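You operate a simulated robot arm through the tools that you are given. There is no shell and no other tool.

You run a simulated robot arm. Do the job below in one go: nothing can be reset, and whatever is moved stays where it is left.

Task
Tidy up at the top of the small black table. At the end: the green padlock is on the top of the test table; the silver lifting lug from the top of the small black table is on the top of the test table; the M32 grey cap from the top of the small black table is on the top of the test table; the 12 mm red test piece from the top of the small black table is on the top of the test table; whatever was shut is shut again. Leave all else as you found it, and nothing knocked over. Set down upright: lifting lug, red test piece.

Only the result counts: the job must be done as asked and must still hold three seconds after the hand-in. Knocking over, shifting, dropping, spilling or breaking anything else fails it. Lids that push on must go on centred and level and be pressed home; caps that screw on are set level and turned clockwise until they are tight.

Robot
A 7-joint arm with a two-finger parallel gripper, fixed in place. Base frame: the origin is at the foot of the arm, x ahead of it, y to its left, z up; the work surface is at about z = 800. Units: mm, rad, N and s.
With the tool pointing down near the work surface it reaches from about 300 to 700 mm from the base axis. Its first joint turns from -1.152 to 1.152 rad. Payload 1.57 kg.
The TCP is the grasp point between the finger pads, 30 mm short of the fingertips. In the tool frame z runs along the fingers and y along their closing line. The gripper opens to 110 mm. The fingers are 24 mm wide and 12 mm thick; the gripper's body (48 by 112 mm) begins 78 mm behind the TCP.
Orientation is that of the tool frame in the base frame, as a unit quaternion [x, y, z, w]. With the fingers straight down and closing along the base's y, the tool's x points along the base's -x, its y along +y and its z along -z.

Tools
- The arm moves only by the tool nudge_tool. Its argument "targets" is one flat list of numbers, 7 for each row, row after row: the shift along the tool's x, y, z in units of 50 mm (1.0 is 50 mm), then the turn, a rotation vector about the tool's x, y, z in units of 6 degrees (1.0 is 6 degrees), then the finger opening in m, from 0 to 0.11. In form: [tx, ty, tz, rx, ry, rz, claw, tx, ty, tz, rx, ry, rz, claw, ...]. A call has 1 to 20 rows; each row shifts and turns the commanded pose from where the row before left it, along the tool's axes as they then stand. A call with a number of a shift or a turn outside -1 to 1 is refused whole. A row lasts 0.2 s, in which the tool goes at most 50 mm and 0.15 rad; a call with a longer step from one row to the next is refused whole, and so is a gripper value outside its range. A pose out of reach is approached as far as the arm can. The call stops where the force on the tool passes 40 N (or 10 N more than at its start, if that is more) or the arm is blocked; 0.2 s more then pass. Each finger travels about 108 mm/s and halts on what it meets, pressing with about 38 N; the grip force reading is that of the motor and also rises with nothing between the fingers. The clock runs only during rows and for 0.2 s after the last one: add rows that do not move to give the fingers time. The reply holds the time, the measured pose of the TCP, the force on the tool along the base axes, the opening and the grip force, in the units named above and with some noise, with the torque about the TCP (base axes, N m) and any sound that the robot's microphone picked up, and new pictures: "show" is both (left out), scene, wrist or none.
- Cameras (640 x 400 px; columns grow to the right, rows downward): "scene" is fixed at [179.2, -417, 1391.2]; the picture's right is [0.52, -0.85, 0.00], its down [-0.60, -0.36, -0.72] and it looks along [0.61, 0.37, -0.70] (base axes); focal length 300 px, centre (320, 200). "wrist" rides on the gripper at [70, 16, -141] in the tool frame; the picture's right is [-0.23, 0.97, 0.00], its down [-0.86, -0.20, -0.48] and it looks along [-0.47, -0.11, 0.88] (tool axes); focal length 222 px, centre (320, 200). There is no depth. A picture from a camera that has moved, and an enlarged one, comes with that camera's place and axes in the base frame and with its lens.
- zoom(camera, box): a new picture of the part [left, top, right, bottom] of that camera's present view, enlarged. It takes no simulated time.
- job_done(): hands the job in; it is judged then, once.

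Places have to be worked out from the pictures, the camera data and where the tool is seen. Open the gripper and draw the arm clear of the work before you hand the job in, unless the task says otherwise.

The tools are called after "Emit:" by a JSON object that holds its "method" and its "body". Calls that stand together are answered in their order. nudge_tool: Moves the arm, as the interface text tells. Its arguments: {"type":"object","properties":{"targets":{"type":"array","items":{"type":"number"}},"show":{"type":"string","enum":["both","scene","wrist","none"]}},"required":["targets"]} The other tools are called the same way: zoom (camera, box) takes an enlarged picture of a part of a camera's view; job_done () hands the job in.

At the start:

```text
time: 0.0
tcp_pos: [439.5, -79.3, 1133.0]
tool_rot: [0.001, 1.0, 0.0, -0.001]
contact_force: [-0.2, -0.1, -0.4]
wrist_torque: [0.01, -0.01, -0.01]
opening: 110.0
finger_force: 0.1
```

scene: 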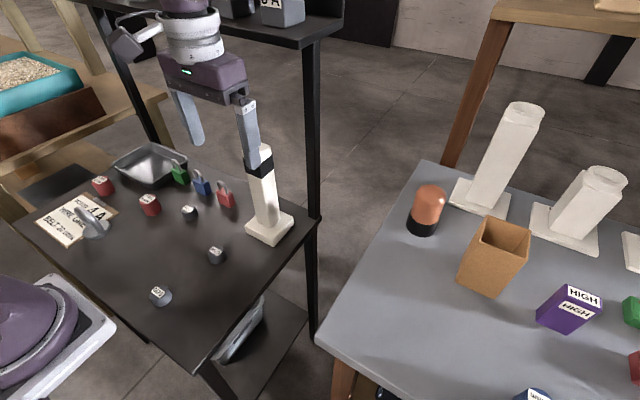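
wrist: 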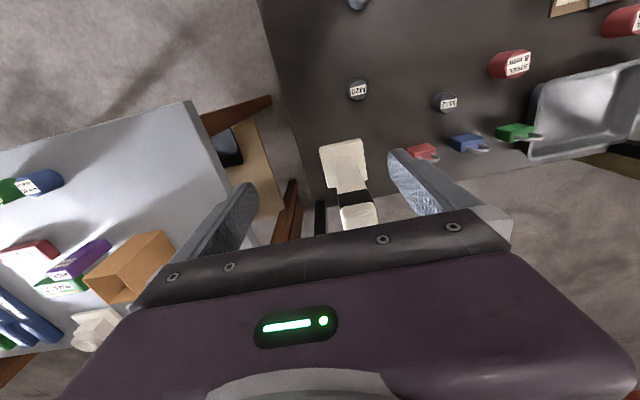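

The small black table carries caps, padlocks, red pieces, a lug and a post; the grey table to the right is likely the test table. I'll zoom in to identify everything first.

Emit:
{"method": "zoom", "body": {"camera": "scene", "box": [10, 130, 330, 330]}}

Emit:
{"method": "zoom", "body": {"camera": "scene", "box": [320, 80, 640, 400]}}

Emit:
{"method": "zoom", "body": {"camera": "wrist", "box": [250, 0, 640, 240]}}

Emit:
{"method": "zoom", "body": {"camera": "wrist", "box": [0, 80, 280, 360]}}

Emit:
{"method": "zoom", "body": {"camera": "scene", "box": [20, 150, 180, 250]}}

Emit:
{"method": "zoom", "body": {"camera": "scene", "box": [120, 140, 280, 240]}}

```text
2.00 times, centred on (170, 230) of scene
camera zoom: at [179.2, -417.0, 1391.2], right [0.52, -0.85, 0.0], down [-0.6, -0.36, -0.72], along [0.61, 0.37, -0.7], focal length 599 px, centre (620, 140)
```

zoom: 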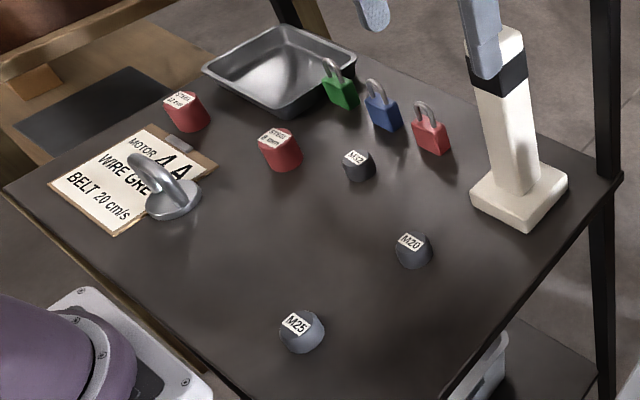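

```text
1.25 times, centred on (480, 240) of scene
camera zoom: at [179.2, -417.0, 1391.2], right [0.52, -0.85, 0.0], down [-0.6, -0.36, -0.72], along [0.61, 0.37, -0.7], focal length 374 px, centre (120, 150)
```

zoom: 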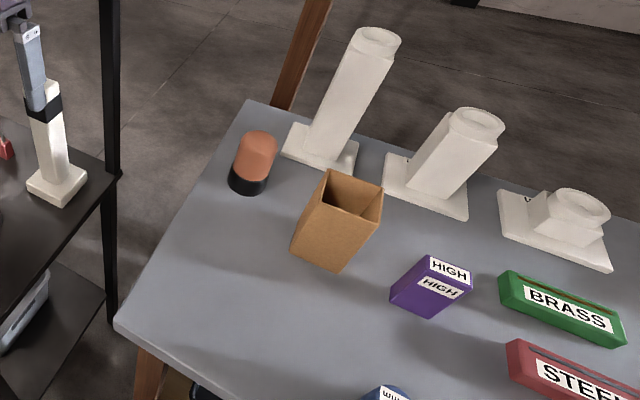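

```text
1.64 times, centred on (445, 120) of wrist
camera zoom: at [370.0, -64.3, 1273.8], right [0.23, 0.97, 0.0], down [0.86, -0.2, 0.48], along [0.47, -0.11, -0.88], focal length 364 px, centre (115, 331)
```

zoom: 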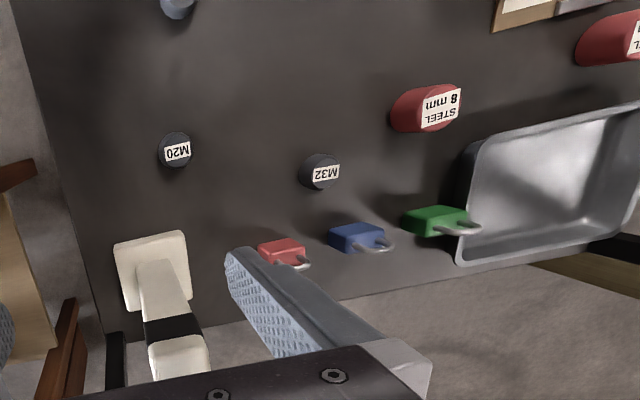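

```text
1.43 times, centred on (140, 220) of wrist
camera zoom: at [370.0, -64.3, 1273.8], right [0.23, 0.97, 0.0], down [0.86, -0.2, 0.48], along [0.47, -0.11, -0.88], focal length 317 px, centre (577, 171)
```

zoom: 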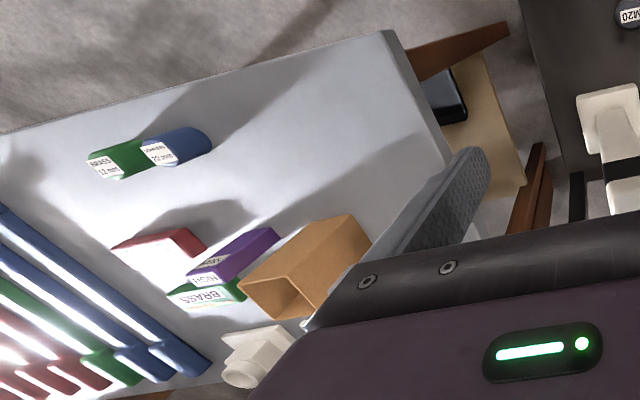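

```text
4.00 times, centred on (100, 200) of scene
camera zoom: at [179.2, -417.0, 1391.2], right [0.52, -0.85, 0.0], down [-0.6, -0.36, -0.72], along [0.61, 0.37, -0.7], focal length 1198 px, centre (1200, 200)
```

zoom: 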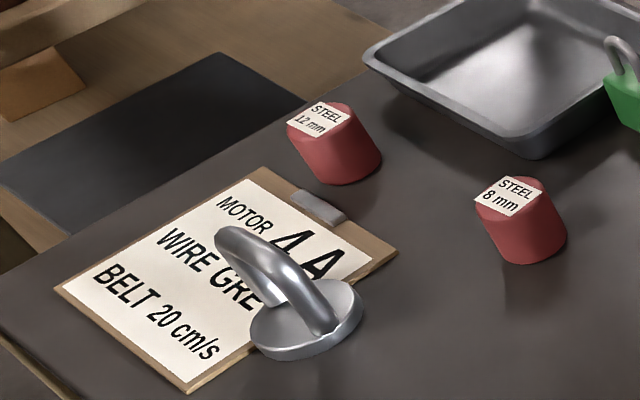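

```text
4.00 times, centred on (200, 190) of scene
camera zoom: at [179.2, -417.0, 1391.2], right [0.52, -0.85, 0.0], down [-0.6, -0.36, -0.72], along [0.61, 0.37, -0.7], focal length 1198 px, centre (800, 240)
```

zoom: 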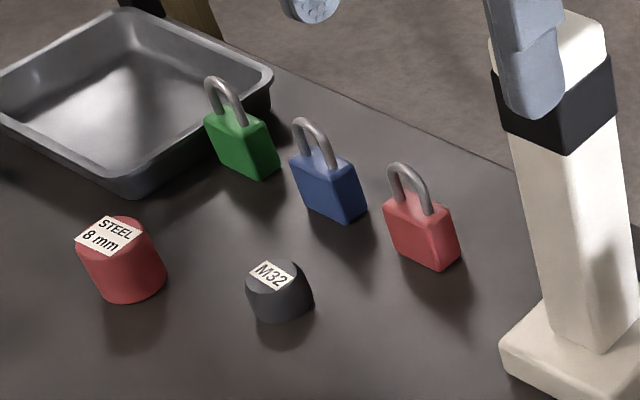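

The small black table top is at about z=800 and the grey table (to the right) looks slightly higher. I move the arm over the black table at a safe height to get a close look at the lug, red piece, cap and padlock.

Emit:
{"method": "nudge_tool", "body": {"targets": [0.199, 0.823, 0.2075, 0, 0, 0, 0.11, 0.199, 0.823, 0.2075, 0, 0, 0, 0.11, 0.199, 0.823, 0.2075, 0, 0, 0, 0.11, 0.199, 0.823, 0.2075, 0, 0, 0, 0.11, 0.199, 0.823, 0.2075, 0, 0, 0, 0.11, 0.199, 0.823, 0.2075, 0, 0, 0, 0.11, 0.199, 0.823, 0.2075, 0, 0, 0, 0.11, 0.199, 0.823, 0.2075, 0, 0, 0, 0.11, 0, 0, 0, 0, 0, 0, 0.11], "show": "both"}}

```text
time: 2.0
tcp_pos: [362.4, 251.2, 1048.3]
tool_rot: [0.0, 1.0, 0.0, 0.0]
contact_force: [0.3, -0.9, 0.3]
wrist_torque: [0.01, -0.01, -0.01]
opening: 109.8
finger_force: 0.1
camera wrist: at [290.9, 265.2, 1190.6], right [0.23, 0.97, 0.0], down [0.86, -0.2, 0.48], along [0.47, -0.11, -0.88], focal length 222 px, centre (320, 200)
```

scene: 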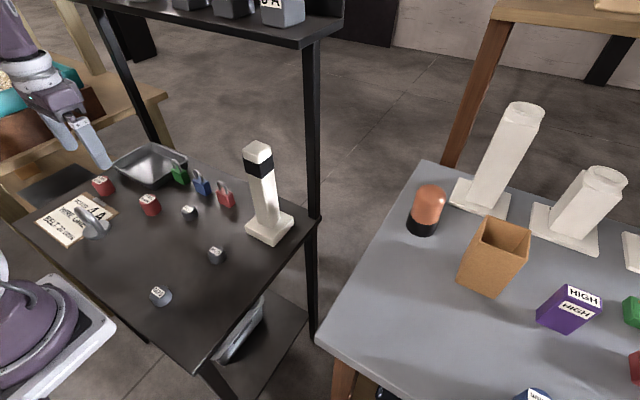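
wrist: 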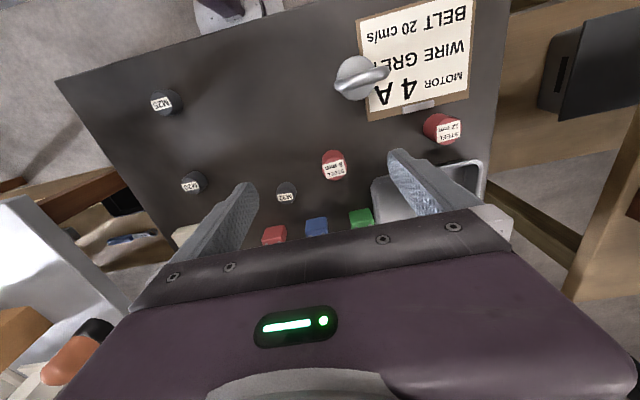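

The view now covers the black table. I zoom into the wrist picture for detail on the lug, the red pieces, the padlocks and caps.

Emit:
{"method": "zoom", "body": {"camera": "wrist", "box": [300, 0, 500, 160]}}

Emit:
{"method": "zoom", "body": {"camera": "wrist", "box": [220, 120, 420, 260]}}

Emit:
{"method": "zoom", "body": {"camera": "scene", "box": [50, 180, 130, 250]}}

```text
2.50 times, centred on (400, 80) of wrist
camera zoom: at [290.9, 265.2, 1190.6], right [0.23, 0.97, 0.0], down [0.86, -0.2, 0.48], along [0.47, -0.11, -0.88], focal length 555 px, centre (120, 500)
```

zoom: 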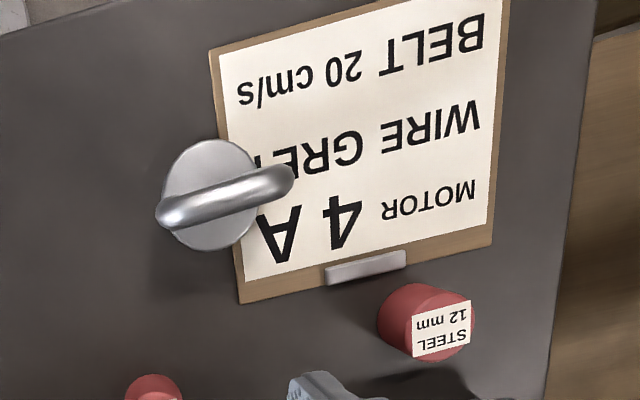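

```text
2.86 times, centred on (320, 190) of wrist
camera zoom: at [290.9, 265.2, 1190.6], right [0.23, 0.97, 0.0], down [0.86, -0.2, 0.48], along [0.47, -0.11, -0.88], focal length 635 px, centre (320, 229)
```

zoom: 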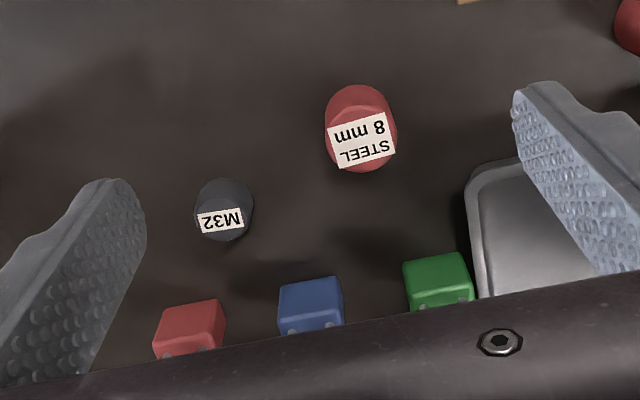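

```text
5.71 times, centred on (90, 215) of scene
camera zoom: at [179.2, -416.9, 1391.2], right [0.52, -0.85, 0.0], down [-0.6, -0.36, -0.72], along [0.61, 0.37, -0.7], focal length 1712 px, centre (1634, 114)
```

zoom: 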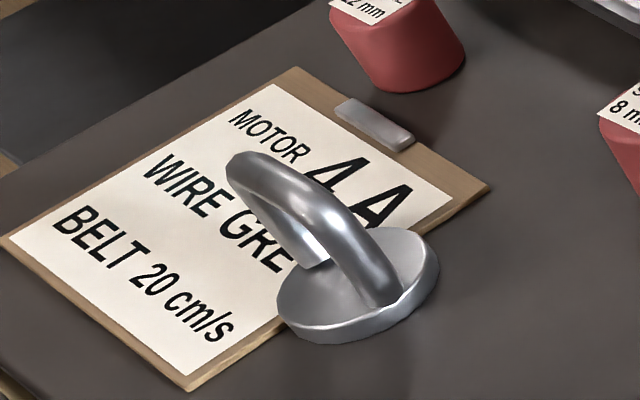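

The red 12 mm piece stands at about (402, 440), the lug at about (303, 318) partly on the clipboard edge, M32 at about (463, 160), and the green padlock at about (550, 293) close to the tray. Next I look at the grey table for height and free space.

Emit:
{"method": "nudge_tool", "body": {"targets": [-0.063, -0.918, -0.087, 0, 0, 0, 0.11, -0.063, -0.918, -0.087, 0, 0, 0, 0.11, -0.063, -0.918, -0.087, 0, 0, 0, 0.11, -0.063, -0.918, -0.087, 0, 0, 0, 0.11, -0.063, -0.918, -0.087, 0, 0, 0, 0.11, -0.063, -0.918, -0.087, 0, 0, 0, 0.11, -0.063, -0.918, -0.087, 0, 0, 0, 0.11, -0.063, -0.918, -0.087, 0, 0, 0, 0.11, -0.063, -0.918, -0.087, 0, 0, 0, 0.11, -0.063, -0.918, -0.087, 0, 0, 0, 0.11, -0.063, -0.918, -0.087, 0, 0, 0, 0.11, -0.063, -0.918, -0.087, 0, 0, 0, 0.11, 0, 0, 0, 0, 0, 0, 0.11], "show": "both"}}

```text
time: 4.8
tcp_pos: [398.2, -300.3, 1100.1]
tool_rot: [-0.001, 1.0, 0.0, 0.0]
contact_force: [0.2, 0.5, 1.0]
wrist_torque: [0.03, 0.03, 0.01]
opening: 110.0
finger_force: 0.0
camera wrist: at [327.8, -285.8, 1241.7], right [0.23, 0.97, 0.0], down [0.86, -0.2, 0.48], along [0.47, -0.11, -0.88], focal length 222 px, centre (320, 200)
```

scene: 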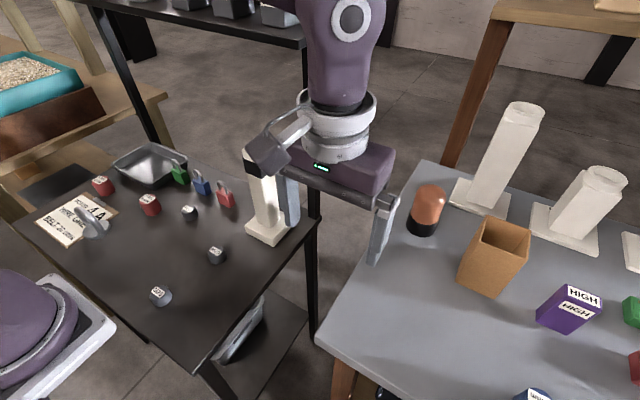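
wrist: 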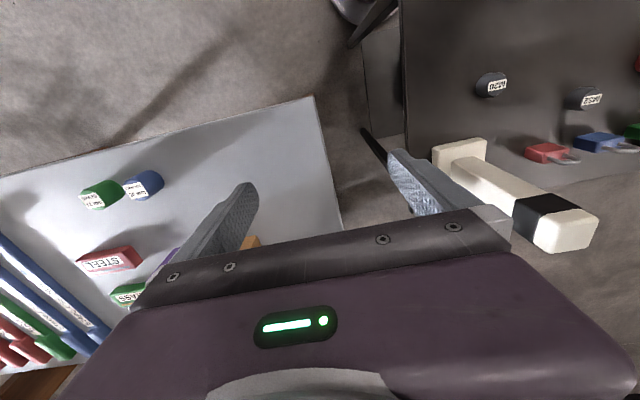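

I zoom on the grey table's corner in both views to pin its height and position.

Emit:
{"method": "zoom", "body": {"camera": "scene", "box": [290, 310, 350, 370]}}

Emit:
{"method": "zoom", "body": {"camera": "wrist", "box": [280, 70, 360, 130]}}

Emit:
{"method": "zoom", "body": {"camera": "wrist", "box": [0, 80, 350, 340]}}

Emit:
{"method": "zoom", "body": {"camera": "scene", "box": [310, 150, 640, 400]}}

```text
6.67 times, centred on (320, 340) of scene
camera zoom: at [179.2, -417.0, 1391.2], right [0.52, -0.85, 0.0], down [-0.6, -0.36, -0.72], along [0.61, 0.37, -0.7], focal length 1998 px, centre (320, -733)
```

zoom: 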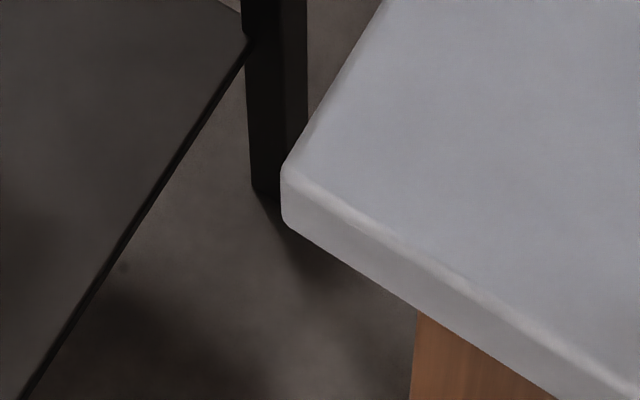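

```text
6.67 times, centred on (320, 100) of wrist
camera zoom: at [327.8, -285.8, 1241.7], right [0.23, 0.97, 0.0], down [0.86, -0.2, 0.48], along [0.47, -0.11, -0.88], focal length 1481 px, centre (320, 867)
```

zoom: 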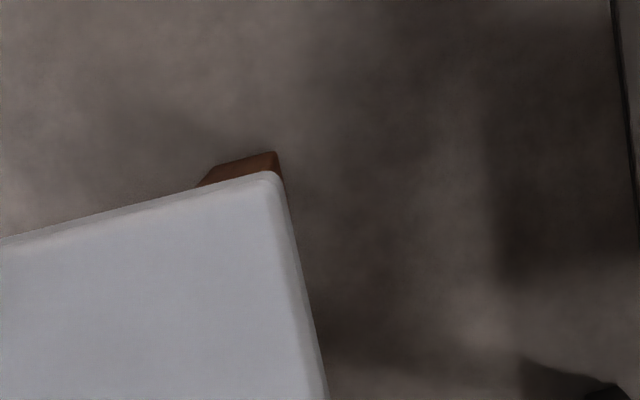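

```text
1.54 times, centred on (175, 210) of wrist
camera zoom: at [327.8, -285.8, 1241.7], right [0.23, 0.97, 0.0], down [0.86, -0.2, 0.48], along [0.47, -0.11, -0.88], focal length 342 px, centre (543, 185)
```

zoom: 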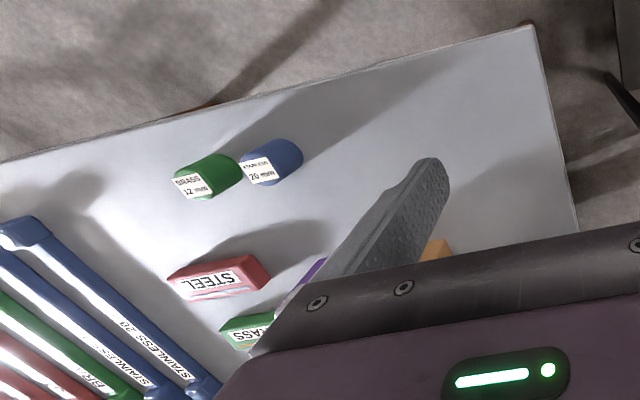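

```text
1.60 times, centred on (475, 275) of scene
camera zoom: at [179.2, -417.0, 1391.2], right [0.52, -0.85, 0.0], down [-0.6, -0.36, -0.72], along [0.61, 0.37, -0.7], focal length 479 px, centre (72, 80)
```

zoom: 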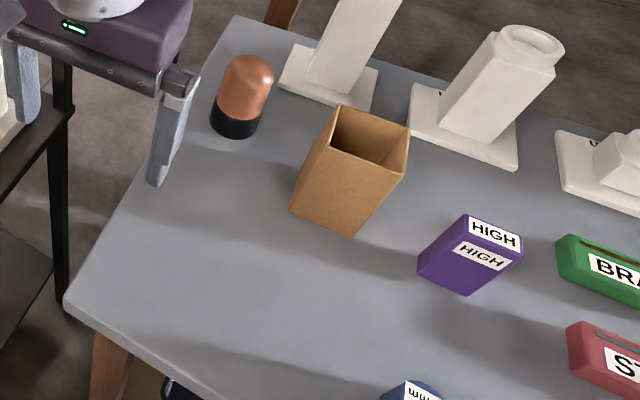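

The grey table corner triangulates to about (350, -303) with its top somewhere at z 845–865; the area x 380–580, y -330…-520 is free. I'll close the fingers and gently touch the free surface to get the height exactly; first a descent to TCP z≈930.

Emit:
{"method": "nudge_tool", "body": {"targets": [-0.21, -0.35, 0.85, 0, 0, 0, 0.08, -0.21, -0.35, 0.85, 0, 0, 0, 0.06, -0.21, -0.35, 0.85, 0, 0, 0, 0.03, -0.21, -0.35, 0.85, 0, 0, 0, 0.0, 0, 0, 0, 0, 0, 0, 0.0, 0, 0, 0, 0, 0, 0, 0.0], "show": "both"}}

```text
time: 6.2
tcp_pos: [440.7, -370.7, 930.6]
tool_rot: [0.0, 1.0, 0.0, -0.001]
contact_force: [1.5, 0.9, 0.4]
wrist_torque: [-0.02, 0.01, -0.03]
opening: 0.1
finger_force: 21.4
camera wrist: at [370.0, -355.4, 1072.0], right [0.23, 0.97, 0.0], down [0.85, -0.2, 0.48], along [0.47, -0.11, -0.88], focal length 222 px, centre (320, 200)
```

scene: 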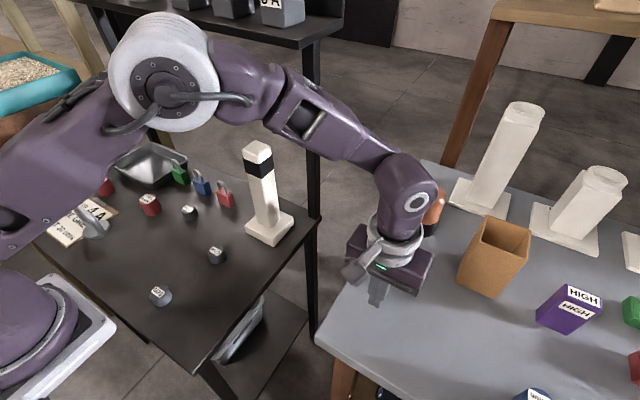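
wrist: 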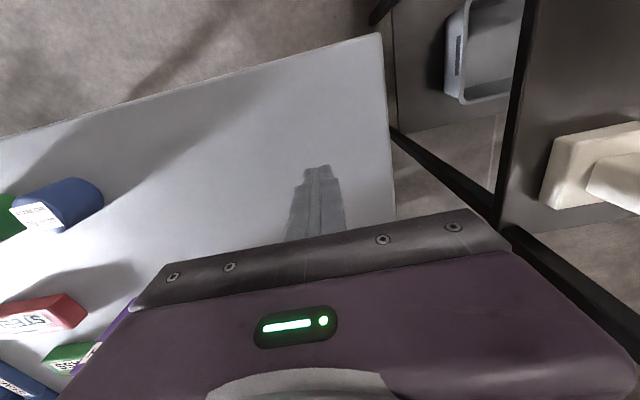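

Clear so far with the tips at z≈900. I descend slowly in 4 mm steps and watch the force.

Emit:
{"method": "nudge_tool", "body": {"targets": [0, 0, 0.08, 0, 0, 0, 0, 0, 0, 0.08, 0, 0, 0, 0, 0, 0, 0.08, 0, 0, 0, 0, 0, 0, 0.08, 0, 0, 0, 0, 0, 0, 0.08, 0, 0, 0, 0, 0, 0, 0.08, 0, 0, 0, 0, 0, 0, 0.08, 0, 0, 0, 0], "show": "wrist"}}

```text
time: 7.8
tcp_pos: [439.9, -370.8, 902.6]
tool_rot: [0.001, 1.0, 0.001, 0.0]
contact_force: [-0.6, 0.5, 0.3]
wrist_torque: [0.01, -0.01, 0.02]
opening: 0.1
finger_force: 21.5
camera wrist: at [369.1, -356.3, 1044.3], right [0.23, 0.97, 0.0], down [0.85, -0.2, 0.48], along [0.47, -0.11, -0.88], focal length 222 px, centre (320, 200)
```

wrist: 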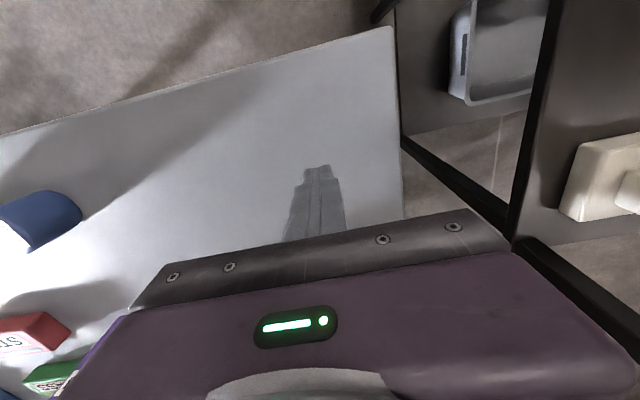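

Still no contact with tips at z≈872. I continue in 2 mm steps.

Emit:
{"method": "nudge_tool", "body": {"targets": [0, 0, 0.04, 0, 0, 0, 0, 0, 0, 0.04, 0, 0, 0, 0, 0, 0, 0.04, 0, 0, 0, 0, 0, 0, 0.04, 0, 0, 0, 0, 0, 0, 0.04, 0, 0, 0, 0, 0, 0, 0.04, 0, 0, 0, 0, 0, 0, 0.04, 0, 0, 0, 0, 0, 0, 0.04, 0, 0, 0, 0], "show": "wrist"}}

Emit:
{"method": "nudge_tool", "body": {"targets": [0, 0, 0.04, 0, 0, 0, 0, 0, 0, 0.04, 0, 0, 0, 0, 0, 0, 0.04, 0, 0, 0, 0, 0, 0, 0.04, 0, 0, 0, 0], "show": "none"}}

```text
time: 9.6
tcp_pos: [439.9, -370.0, 889.1]
tool_rot: [0.001, 1.0, -0.001, 0.0]
contact_force: [-5.5, 5.9, 10.7]
wrist_torque: [0.18, 0.23, 0.0]
opening: 0.0
finger_force: 21.8
stopped in row 8: the force on the tool passed its limit at 46 N (the readings are from after the stop); the commanded pose is now the measured one
camera wrist: at [369.3, -356.1, 1031.5], right [0.23, 0.97, 0.0], down [0.85, -0.2, 0.48], along [0.47, -0.11, -0.88], focal length 222 px, centre (320, 200)
```

wrist: 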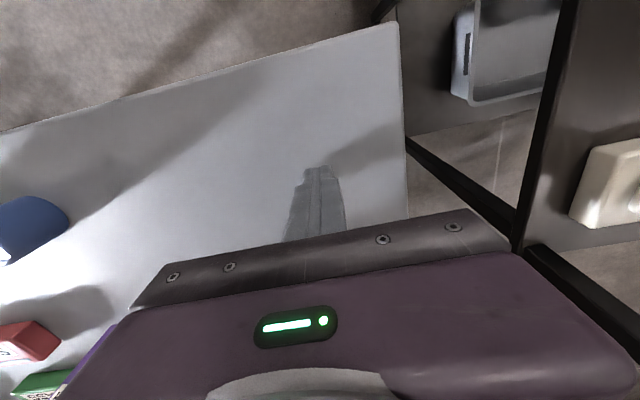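

```text
time: 10.1
tcp_pos: [439.9, -371.7, 890.0]
tool_rot: [0.001, 1.0, -0.001, 0.0]
contact_force: [-5.9, 5.7, 11.9]
wrist_torque: [0.24, 0.13, 0.02]
opening: 0.0
finger_force: 21.1
stopped in row 2: the force on the tool passed its limit at 45 N (the readings are from after the stop); the commanded pose is now the measured one
```

The grey table top is at z≈860 (contact at TCP 890). Now I rise, route around the white column on the near side, and go above the M32 cap at about (463, 160).

Emit:
{"method": "nudge_tool", "body": {"targets": [0, 0, -0.73, 0, 0, 0, 0, 0, 0, -0.73, 0, 0, 0, 0.02, 0, 0, -0.73, 0, 0, 0, 0.04, 0.122, 0.96, 0, 0, 0, 0, 0.06, 0.122, 0.96, 0, 0, 0, 0, 0.08, 0.122, 0.96, 0, 0, 0, 0, 0.09, 0.122, 0.96, 0, 0, 0, 0, 0.09, 0.122, 0.96, 0, 0, 0, 0, 0.09, 0.122, 0.96, 0, 0, 0, 0, 0.09, 0.122, 0.96, 0, 0, 0, 0, 0.09, 0.122, 0.96, 0, 0, 0, 0, 0.09, 0.122, 0.96, 0, 0, 0, 0, 0.09, -0.52, 0.667, 0, 0, 0, 0, 0.09, -0.52, 0.667, 0, 0, 0, 0, 0.09, -0.52, 0.667, 0, 0, 0, 0, 0.09, 0, 0, 0, 0, 0, 0, 0.09], "show": "both"}}

```text
time: 13.5
tcp_pos: [464.6, 160.3, 997.5]
tool_rot: [0.0, 1.0, -0.001, 0.0]
contact_force: [0.2, 0.2, -0.7]
wrist_torque: [0.02, -0.03, 0.0]
opening: 90.0
finger_force: 0.1
camera wrist: at [393.2, 176.9, 1139.9], right [0.23, 0.97, 0.0], down [0.86, -0.2, 0.48], along [0.47, -0.11, -0.88], focal length 222 px, centre (320, 200)
```

scene: 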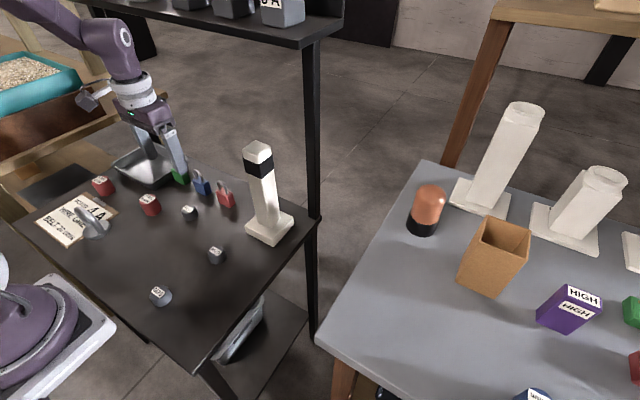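
wrist: 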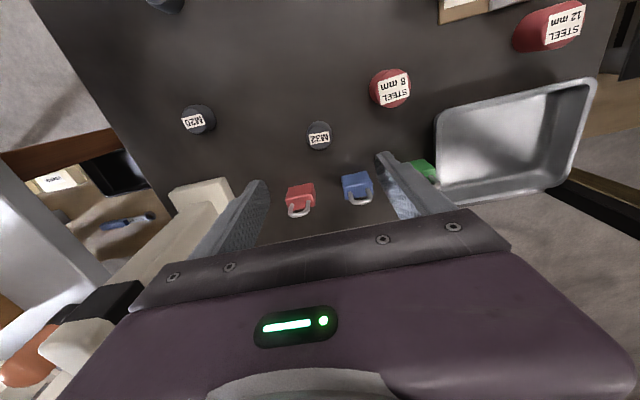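

I zoom to refine the M32 cap and green padlock positions from this pose.

Emit:
{"method": "zoom", "body": {"camera": "wrist", "box": [270, 100, 370, 170]}}

Emit:
{"method": "zoom", "body": {"camera": "wrist", "box": [270, 120, 470, 230]}}

Emit:
{"method": "zoom", "body": {"camera": "scene", "box": [140, 140, 240, 240]}}

```text
5.71 times, centred on (320, 135) of wrist
camera zoom: at [393.2, 176.9, 1139.9], right [0.23, 0.97, 0.0], down [0.86, -0.2, 0.48], along [0.47, -0.11, -0.88], focal length 1269 px, centre (320, 571)
```

zoom: 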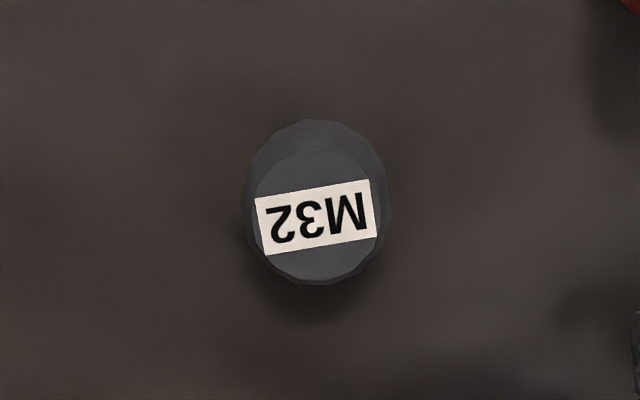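

```text
3.20 times, centred on (370, 175) of wrist
camera zoom: at [393.2, 176.9, 1139.9], right [0.23, 0.97, 0.0], down [0.86, -0.2, 0.48], along [0.47, -0.11, -0.88], focal length 711 px, centre (160, 280)
```

zoom: 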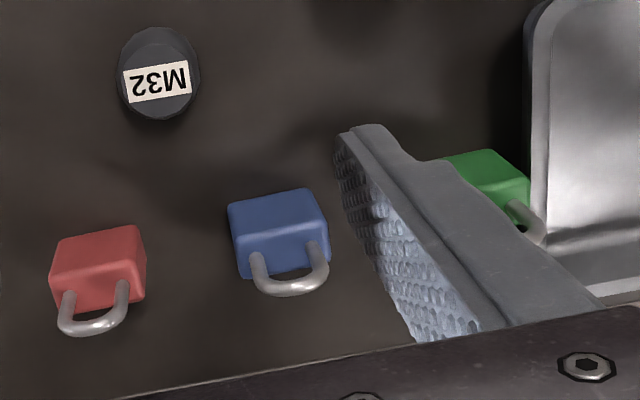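

```text
4.00 times, centred on (190, 190) of scene
camera zoom: at [179.2, -416.9, 1391.2], right [0.52, -0.85, 0.0], down [-0.6, -0.36, -0.72], along [0.61, 0.37, -0.7], focal length 1198 px, centre (840, 240)
```

zoom: 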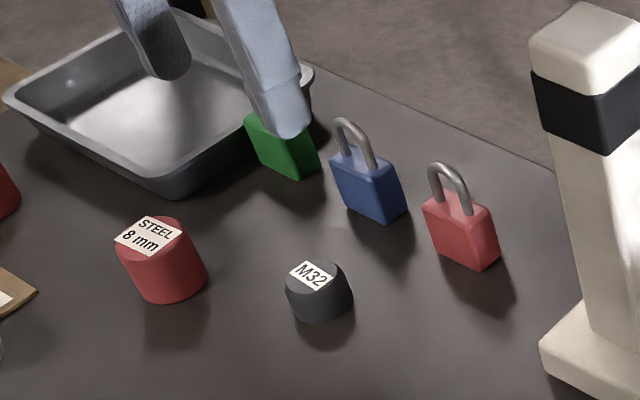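

M32 is centred at about (464.5, 159.5), 25 mm tall and ~37 mm wide at its base; the tool is right above it. I descend to TCP z≈833.

Emit:
{"method": "nudge_tool", "body": {"targets": [0, 0, 0.7, 0, 0, 0, 0.08, 0, 0, 0.7, 0, 0, 0, 0.07, 0, 0, 0.7, 0, 0, 0, 0.07, 0, 0, 0.6, 0, 0, 0, 0.07, 0, 0, 0.2, 0, 0, 0, 0.07, 0, 0, 0.15, 0, 0, 0, 0.07, 0, 0, 0.1, 0, 0, 0, 0.07, 0, 0, 0.1, 0, 0, 0, 0.07, 0, 0, 0, 0, 0, 0, 0.07], "show": "both"}}

```text
time: 15.5
tcp_pos: [464.4, 160.1, 835.4]
tool_rot: [0.0, 1.0, 0.0, 0.0]
contact_force: [0.7, -0.7, -0.6]
wrist_torque: [0.01, 0.02, 0.0]
opening: 70.2
finger_force: 0.0
camera wrist: at [393.0, 176.1, 976.4], right [0.23, 0.97, 0.0], down [0.85, -0.2, 0.48], along [0.47, -0.11, -0.88], focal length 222 px, centre (320, 200)
```

scene: 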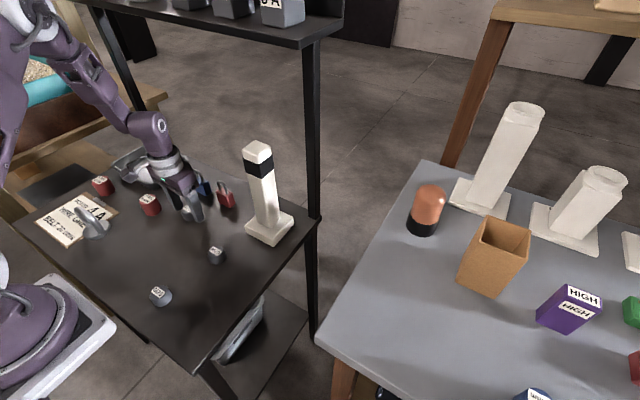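
wrist: 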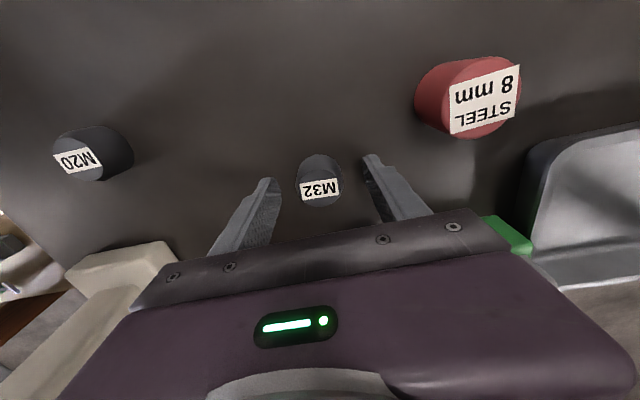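

Fingers straddle the cap. I lower 2 mm more and close.

Emit:
{"method": "nudge_tool", "body": {"targets": [0, 0, 0.04, 0, 0, 0, 0.07, 0, 0, 0, 0, 0, 0, 0.04, 0, 0, 0, 0, 0, 0, 0.0, 0, 0, 0, 0, 0, 0, 0.0, 0, 0, 0, 0, 0, 0, 0.0], "show": "wrist"}}

```text
time: 16.7
tcp_pos: [465.1, 159.9, 832.6]
tool_rot: [0.0, 1.0, -0.001, -0.001]
contact_force: [-0.6, -0.1, 0.2]
wrist_torque: [-0.01, 0.01, 0.02]
opening: 35.5
finger_force: 37.6
camera wrist: at [393.1, 176.1, 974.5], right [0.23, 0.97, 0.0], down [0.85, -0.2, 0.48], along [0.47, -0.11, -0.88], focal length 222 px, centre (320, 200)
```

wrist: 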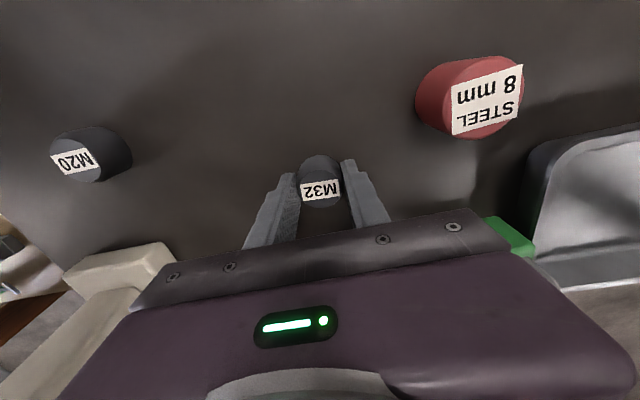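

Cap held (35.5 mm, 37.6 N). I lift it, route around the near side of the column, and go above the drop spot (520, -350) on the grey table.

Emit:
{"method": "nudge_tool", "body": {"targets": [0, 0, -0.3, 0, 0, 0, 0, 0, 0, -0.7, 0, 0, 0, 0, 0, 0, -0.85, 0, 0, 0, 0, 0, 0, -0.85, 0, 0, 0, 0, 0, 0, -0.65, 0, 0, 0, 0, 0.533, -0.667, 0, 0, 0, 0, 0, 0.533, -0.667, 0, 0, 0, 0, 0, 0.533, -0.667, 0, 0, 0, 0, 0, -0.0375, -0.875, 0, 0, 0, 0, 0, -0.0375, -0.875, 0, 0, 0, 0, 0, -0.0375, -0.875, 0, 0, 0, 0, 0, -0.0375, -0.875, 0, 0, 0, 0, 0, -0.0375, -0.875, 0, 0, 0, 0, 0, -0.0375, -0.875, 0, 0, 0, 0, 0, -0.0375, -0.875, 0, 0, 0, 0, 0, -0.0375, -0.875, 0, 0, 0, 0, 0, -0.8, -0.4, 0, 0, 0, 0, 0, -0.8, -0.4, 0, 0, 0, 0, 0, -0.8, -0.4, 0, 0, 0, 0, 0, 0, 0, 0, 0, 0, 0, 0], "show": "both"}}

```text
time: 20.9
tcp_pos: [519.7, -349.2, 1002.2]
tool_rot: [0.001, 1.0, -0.001, 0.0]
contact_force: [0.7, 0.1, -0.4]
wrist_torque: [-0.06, 0.01, -0.01]
opening: 35.5
finger_force: 38.3
camera wrist: at [447.9, -334.7, 1143.1], right [0.23, 0.97, 0.0], down [0.86, -0.2, 0.48], along [0.47, -0.11, -0.88], focal length 222 px, centre (320, 200)
```

scene: 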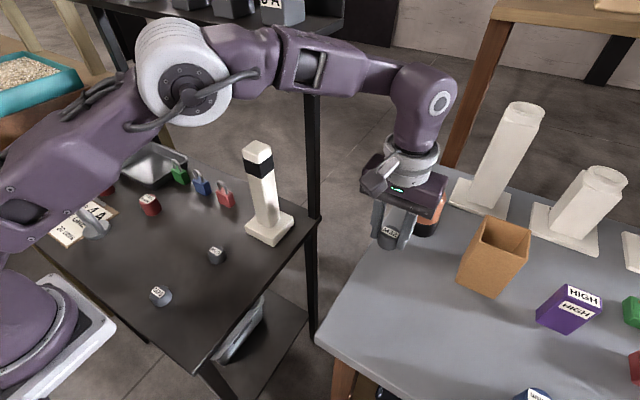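
wrist: 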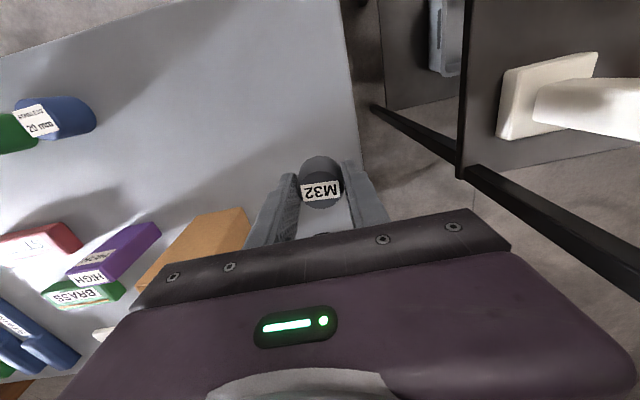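

Cap is over a free spot. I lower it to just above the surface.

Emit:
{"method": "nudge_tool", "body": {"targets": [0, 0, 0.7, 0, 0, 0, 0, 0, 0, 0.6, 0, 0, 0, 0, 0, 0, 0.4, 0, 0, 0, 0, 0, 0, 0.2, 0, 0, 0, 0, 0, 0, 0.1, 0, 0, 0, 0, 0, 0, 0.06, 0, 0, 0, 0, 0, 0, 0.04, 0, 0, 0, 0, 0, 0, 0.02, 0, 0, 0, 0, 0, 0, 0, 0, 0, 0, 0], "show": "scene"}}

```text
time: 22.9
tcp_pos: [519.1, -349.7, 895.8]
tool_rot: [0.0, 1.0, 0.0, -0.001]
contact_force: [0.4, 0.8, 0.1]
wrist_torque: [0.0, 0.0, -0.01]
opening: 35.6
finger_force: 38.6
```

scene: 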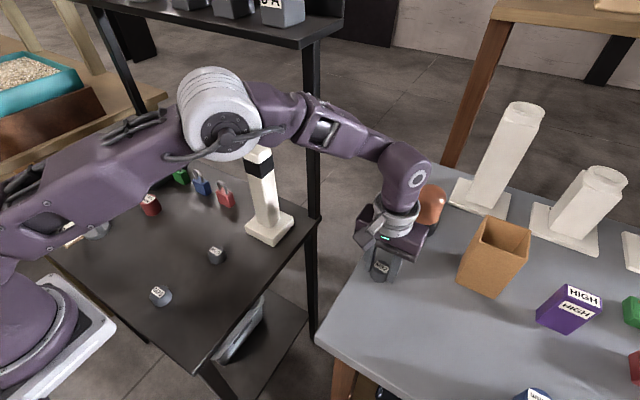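

I go down in 0.75 mm steps and watch for contact.

Emit:
{"method": "nudge_tool", "body": {"targets": [0, 0, 0.015, 0, 0, 0, 0, 0, 0, 0.015, 0, 0, 0, 0, 0, 0, 0.015, 0, 0, 0, 0, 0, 0, 0, 0, 0, 0, 0], "show": "none"}}

```text
time: 23.9
tcp_pos: [519.0, -350.1, 893.5]
tool_rot: [0.0, 1.0, 0.0, -0.001]
contact_force: [0.7, 0.4, 0.1]
wrist_torque: [-0.02, 0.01, 0.01]
opening: 35.2
finger_force: 38.3
```

Emit:
{"method": "nudge_tool", "body": {"targets": [0, 0, 0.015, 0, 0, 0, 0, 0, 0, 0.015, 0, 0, 0, 0, 0, 0, 0, 0, 0, 0, 0], "show": "none"}}

```text
time: 24.7
tcp_pos: [519.1, -349.8, 893.4]
tool_rot: [0.001, 1.0, -0.001, 0.001]
contact_force: [-0.5, 1.0, 20.6]
wrist_torque: [0.01, 0.07, 0.06]
opening: 35.4
finger_force: 37.4
```

Contact (about 20 N up), so the cap sits on the table. I ease off slightly, open, and retreat upward.

Emit:
{"method": "nudge_tool", "body": {"targets": [0, 0, -0.01, 0, 0, 0, 0.0, 0, 0, 0, 0, 0, 0, 0.04, 0, 0, 0, 0, 0, 0, 0.06, 0, 0, 0, 0, 0, 0, 0.075, 0, 0, 0, 0, 0, 0, 0.075, 0, 0, -0.2, 0, 0, 0, 0.075, 0, 0, -0.6, 0, 0, 0, 0.075, 0, 0, -0.8, 0, 0, 0, 0.075, 0, 0, -0.8, 0, 0, 0, 0.075, 0, 0, 0, 0, 0, 0, 0.075], "show": "both"}}

```text
time: 26.9
tcp_pos: [518.6, -349.6, 1012.8]
tool_rot: [-0.001, 1.0, -0.001, 0.0]
contact_force: [-0.6, -0.1, -0.2]
wrist_torque: [-0.02, 0.0, 0.02]
opening: 75.2
finger_force: 0.1
camera wrist: at [448.1, -334.9, 1153.9], right [0.23, 0.97, 0.0], down [0.85, -0.2, 0.48], along [0.47, -0.11, -0.88], focal length 222 px, centre (320, 200)
```

scene: 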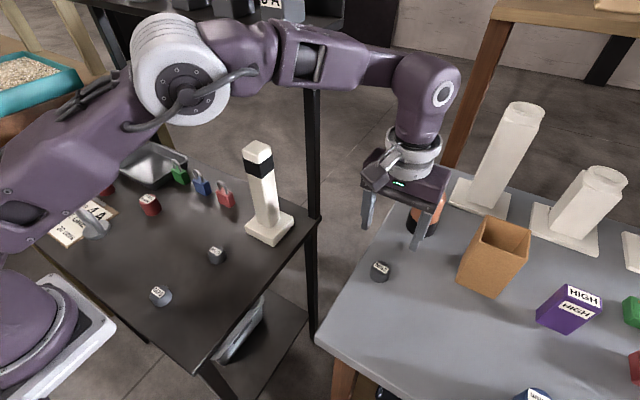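
wrist: 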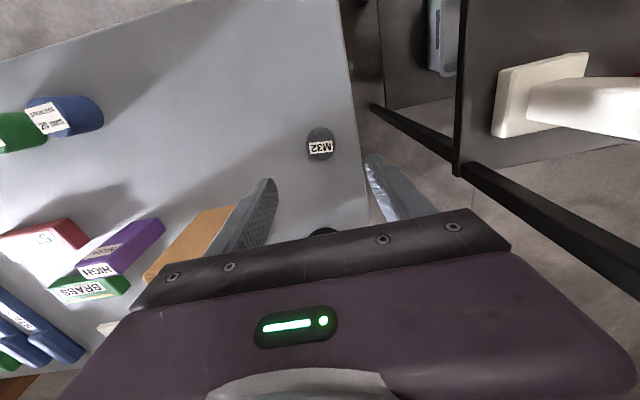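

M32 stands upright on the grey table. Now I go above the red 12 mm piece at about (402, 440).

Emit:
{"method": "nudge_tool", "body": {"targets": [0.79, 0.4, 0, 0, 0, 0, 0.08, 0.79, 0.4, 0, 0, 0, 0, 0.08, 0.79, 0.4, 0, 0, 0, 0, 0.08, 0.0375, 0.975, 0, 0, 0, 0, 0.08, 0.0375, 0.975, 0, 0, 0, 0, 0.08, 0.0375, 0.975, 0, 0, 0, 0, 0.08, 0.0375, 0.975, 0, 0, 0, 0, 0.08, 0.0375, 0.975, 0, 0, 0, 0, 0.08, 0.0375, 0.975, 0, 0, 0, 0, 0.08, 0.0375, 0.975, 0, 0, 0, 0, 0.08, 0.0375, 0.975, 0, 0, 0, 0, 0.08, -0.0486, 0.971, 0, 0, 0, 0, 0.08, -0.0486, 0.971, 0, 0, 0, 0, 0.08, -0.0486, 0.971, 0, 0, 0, 0, 0.08, -0.0486, 0.971, 0, 0, 0, 0, 0.08, -0.0486, 0.971, 0, 0, 0, 0, 0.08, -0.0486, 0.971, 0, 0, 0, 0, 0.08, -0.0486, 0.971, 0, 0, 0, 0, 0.08, 0, 0, 0, 0, 0, 0, 0.08], "show": "both"}}

Emit:
{"method": "zoom", "body": {"camera": "wrist", "box": [260, 80, 380, 180]}}

```text
time: 30.9
tcp_pos: [402.8, 439.9, 1011.4]
tool_rot: [0.001, 1.0, -0.002, -0.001]
contact_force: [-0.3, -0.8, -0.3]
wrist_torque: [0.0, 0.03, -0.02]
opening: 80.0
finger_force: 0.1
camera wrist: at [331.6, 455.6, 1151.9], right [0.23, 0.97, 0.0], down [0.86, -0.2, 0.48], along [0.47, -0.11, -0.88], focal length 222 px, centre (320, 200)
```

scene: 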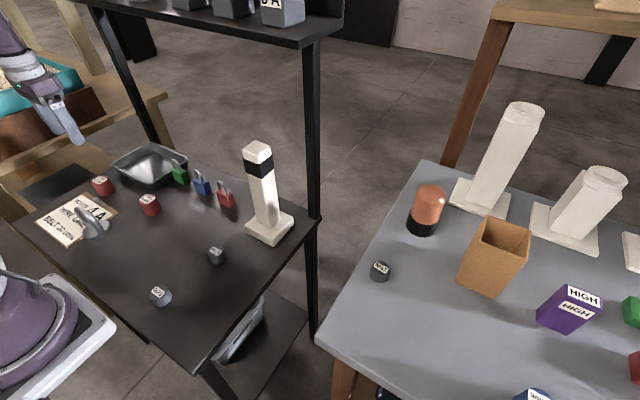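
wrist: 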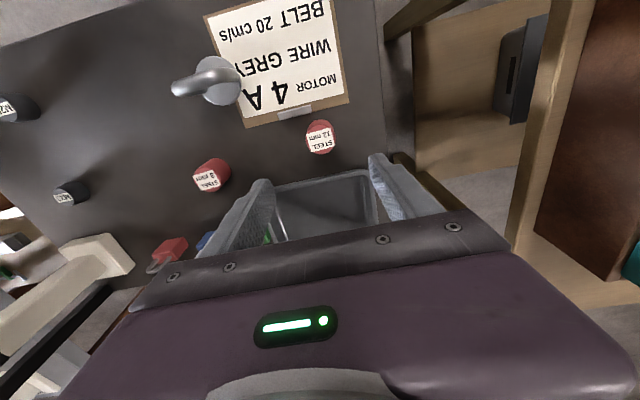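

```text
4.00 times, centred on (320, 130) of wrist
camera zoom: at [331.6, 455.6, 1151.9], right [0.23, 0.97, 0.0], down [0.86, -0.2, 0.48], along [0.47, -0.11, -0.88], focal length 888 px, centre (320, 480)
```

zoom: 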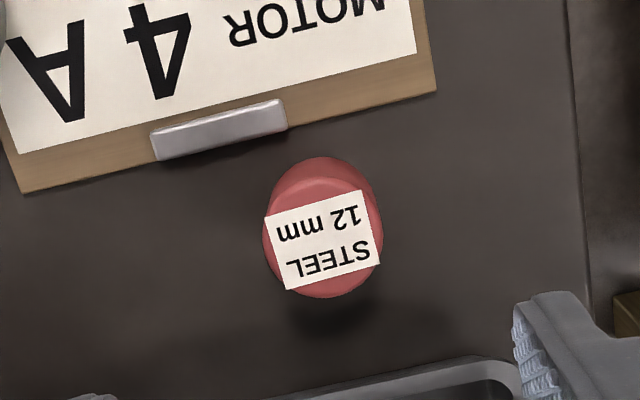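

The red piece is centred at about (404, 439), about 40 mm wide and tall; the tool is aligned. I descend around it.

Emit:
{"method": "nudge_tool", "body": {"targets": [-0.02, -0.01, 0.8, 0, 0, 0, 0.08, 0, 0, 0.8, 0, 0, 0, 0.08, 0, 0, 0.7, 0, 0, 0, 0.08, 0, 0, 0.6, 0, 0, 0, 0.08, 0, 0, 0.3, 0, 0, 0, 0.08, 0, 0, 0.15, 0, 0, 0, 0.08, 0, 0, 0.1, 0, 0, 0, 0.08, 0, 0, 0.1, 0, 0, 0, 0.08, 0, 0, 0, 0, 0, 0, 0.08], "show": "both"}}

```text
time: 32.9
tcp_pos: [403.9, 438.7, 832.6]
tool_rot: [0.0, 1.0, -0.001, 0.0]
contact_force: [-0.4, 0.0, 0.2]
wrist_torque: [-0.01, 0.01, 0.03]
opening: 79.9
finger_force: 0.0
camera wrist: at [331.7, 454.4, 974.5], right [0.23, 0.97, 0.0], down [0.85, -0.2, 0.48], along [0.47, -0.11, -0.88], focal length 222 px, centre (320, 200)
```

scene: 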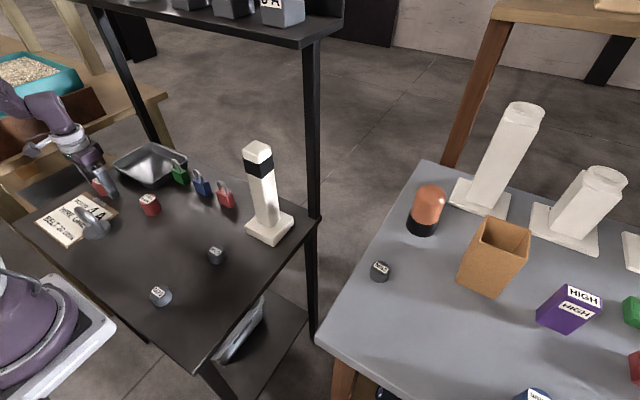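
wrist: 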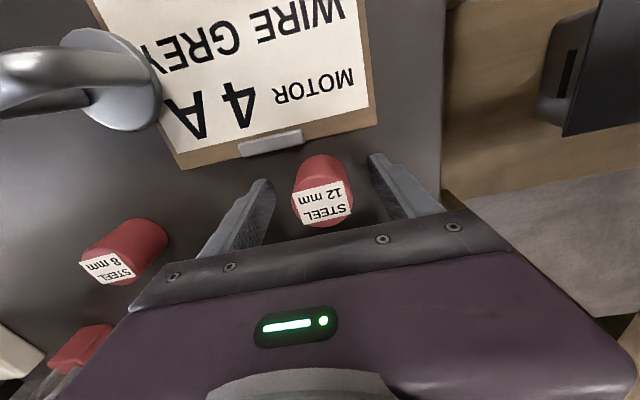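

The piece is between the fingers. I close on it and lift a little.

Emit:
{"method": "nudge_tool", "body": {"targets": [0, 0, 0, 0, 0, 0, 0.05, 0, 0, 0, 0, 0, 0, 0.03, 0, 0, 0, 0, 0, 0, 0.0, 0, 0, 0, 0, 0, 0, 0.0, 0, 0, 0, 0, 0, 0, 0.0], "show": "wrist"}}

```text
time: 34.1
tcp_pos: [404.4, 439.1, 832.2]
tool_rot: [0.0, 1.0, -0.001, 0.001]
contact_force: [0.9, -0.3, 1.2]
wrist_torque: [0.02, 0.03, 0.05]
opening: 40.6
finger_force: 37.9
camera wrist: at [331.8, 454.4, 974.7], right [0.23, 0.97, 0.0], down [0.85, -0.2, 0.48], along [0.47, -0.11, -0.88], focal length 222 px, centre (320, 200)
```

wrist: 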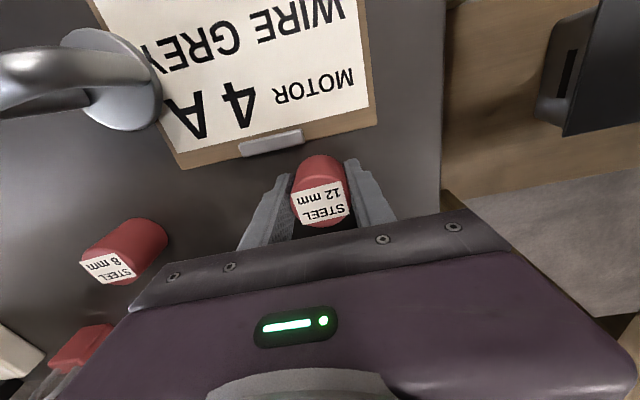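

Gripped at 40.6 mm. I lift 168 mm and carry it at x≈402 along -y toward the grey table.

Emit:
{"method": "nudge_tool", "body": {"targets": [0, 0, -0.2, 0, 0, 0, 0, 0, 0, -0.7, 0, 0, 0, 0, 0, 0, -0.85, 0, 0, 0, 0, 0, 0, -0.85, 0, 0, 0, 0, 0, 0, -0.75, 0, 0, 0, 0, 0, -0.6, 0, 0, 0, 0, 0, 0, -0.97, 0, 0, 0, 0, 0, 0, -0.97, 0, 0, 0, 0, 0, 0, -0.97, 0, 0, 0, 0, 0, 0, -0.97, 0, 0, 0, 0, 0, 0, -0.97, 0, 0, 0, 0, 0, 0, -0.97, 0, 0, 0, 0, 0, 0, -0.97, 0, 0, 0, 0, 0, 0, -0.97, 0, 0, 0, 0, 0, 0, -0.97, 0, 0, 0, 0, 0, 0, -0.97, 0, 0, 0, 0, 0, 0, -0.97, 0, 0, 0, 0, 0, 0, -0.97, 0, 0, 0, 0, 0, 0, -0.97, 0, 0, 0, 0, 0, 0, -0.6, 0, 0, 0, 0, 0], "show": "scene"}}

```text
time: 38.3
tcp_pos: [403.8, -251.3, 1000.5]
tool_rot: [-0.001, 1.0, -0.001, 0.0]
contact_force: [0.3, 0.1, -0.9]
wrist_torque: [-0.01, -0.02, 0.02]
opening: 40.7
finger_force: 37.7
```

scene: 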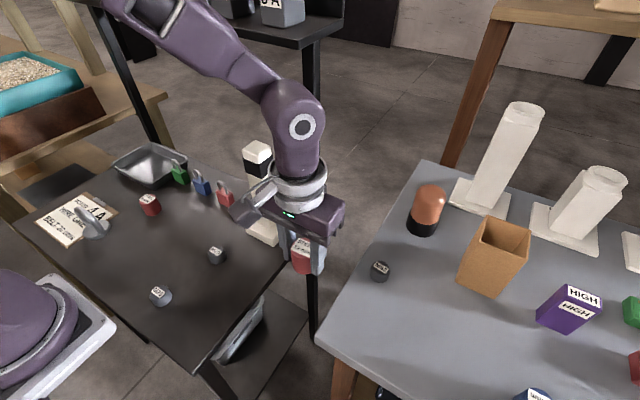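

Still held firmly. I continue to (403, -480) and lower to just above the surface.

Emit:
{"method": "nudge_tool", "body": {"targets": [0, -0.916, 0, 0, 0, 0, 0, 0, -0.916, 0, 0, 0, 0, 0, 0, -0.916, 0, 0, 0, 0, 0, 0, -0.916, 0, 0, 0, 0, 0, 0, -0.916, 0, 0, 0, 0, 0, 0, 0, 0.7, 0, 0, 0, 0, 0, 0, 0.6, 0, 0, 0, 0, 0, 0, 0.4, 0, 0, 0, 0, 0, 0, 0.2, 0, 0, 0, 0, 0, 0, 0.1, 0, 0, 0, 0, 0, 0, 0.06, 0, 0, 0, 0, 0, 0, 0.03, 0, 0, 0, 0, 0, 0, 0, 0, 0, 0, 0], "show": "both"}}

```text
time: 41.1
tcp_pos: [403.0, -480.6, 898.8]
tool_rot: [0.0, 1.0, -0.001, 0.0]
contact_force: [0.4, 0.4, -1.2]
wrist_torque: [-0.02, -0.01, -0.05]
opening: 40.6
finger_force: 38.1
camera wrist: at [331.9, -465.0, 1039.6], right [0.23, 0.97, 0.0], down [0.85, -0.2, 0.48], along [0.47, -0.11, -0.88], focal length 222 px, centre (320, 200)
```

scene: 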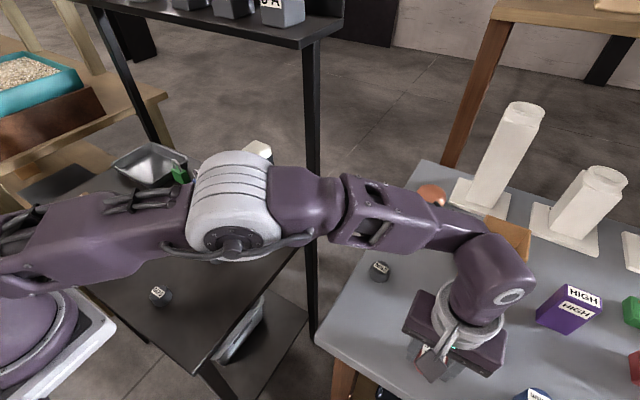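
wrist: 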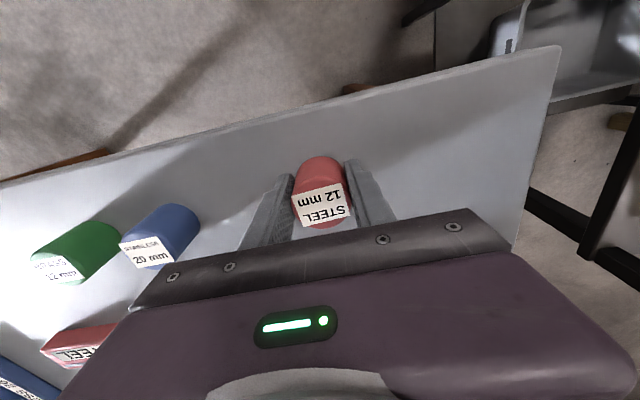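

About 5 mm to go. I lower gently.

Emit:
{"method": "nudge_tool", "body": {"targets": [0, 0, 0.03, 0, 0, 0, 0, 0, 0, 0.03, 0, 0, 0, 0, 0, 0, 0.015, 0, 0, 0, 0, 0, 0, 0.015, 0, 0, 0, 0, 0, 0, 0, 0, 0, 0, 0], "show": "none"}}

```text
time: 42.3
tcp_pos: [403.3, -481.4, 894.3]
tool_rot: [0.0, 1.0, -0.002, 0.0]
contact_force: [-0.5, 1.0, 3.4]
wrist_torque: [0.12, -0.03, 0.04]
opening: 40.7
finger_force: 38.4
```

A first hint of contact (3.4 N). One more 0.75 mm step to seat it.

Emit:
{"method": "nudge_tool", "body": {"targets": [0, 0, 0.015, 0, 0, 0, 0, 0, 0, 0, 0, 0, 0, 0], "show": "none"}}

```text
time: 42.9
tcp_pos: [403.0, -480.3, 892.9]
tool_rot: [0.0, 1.0, -0.002, 0.001]
contact_force: [0.8, 1.9, 12.7]
wrist_torque: [0.27, -0.06, -0.03]
opening: 40.7
finger_force: 38.3
```

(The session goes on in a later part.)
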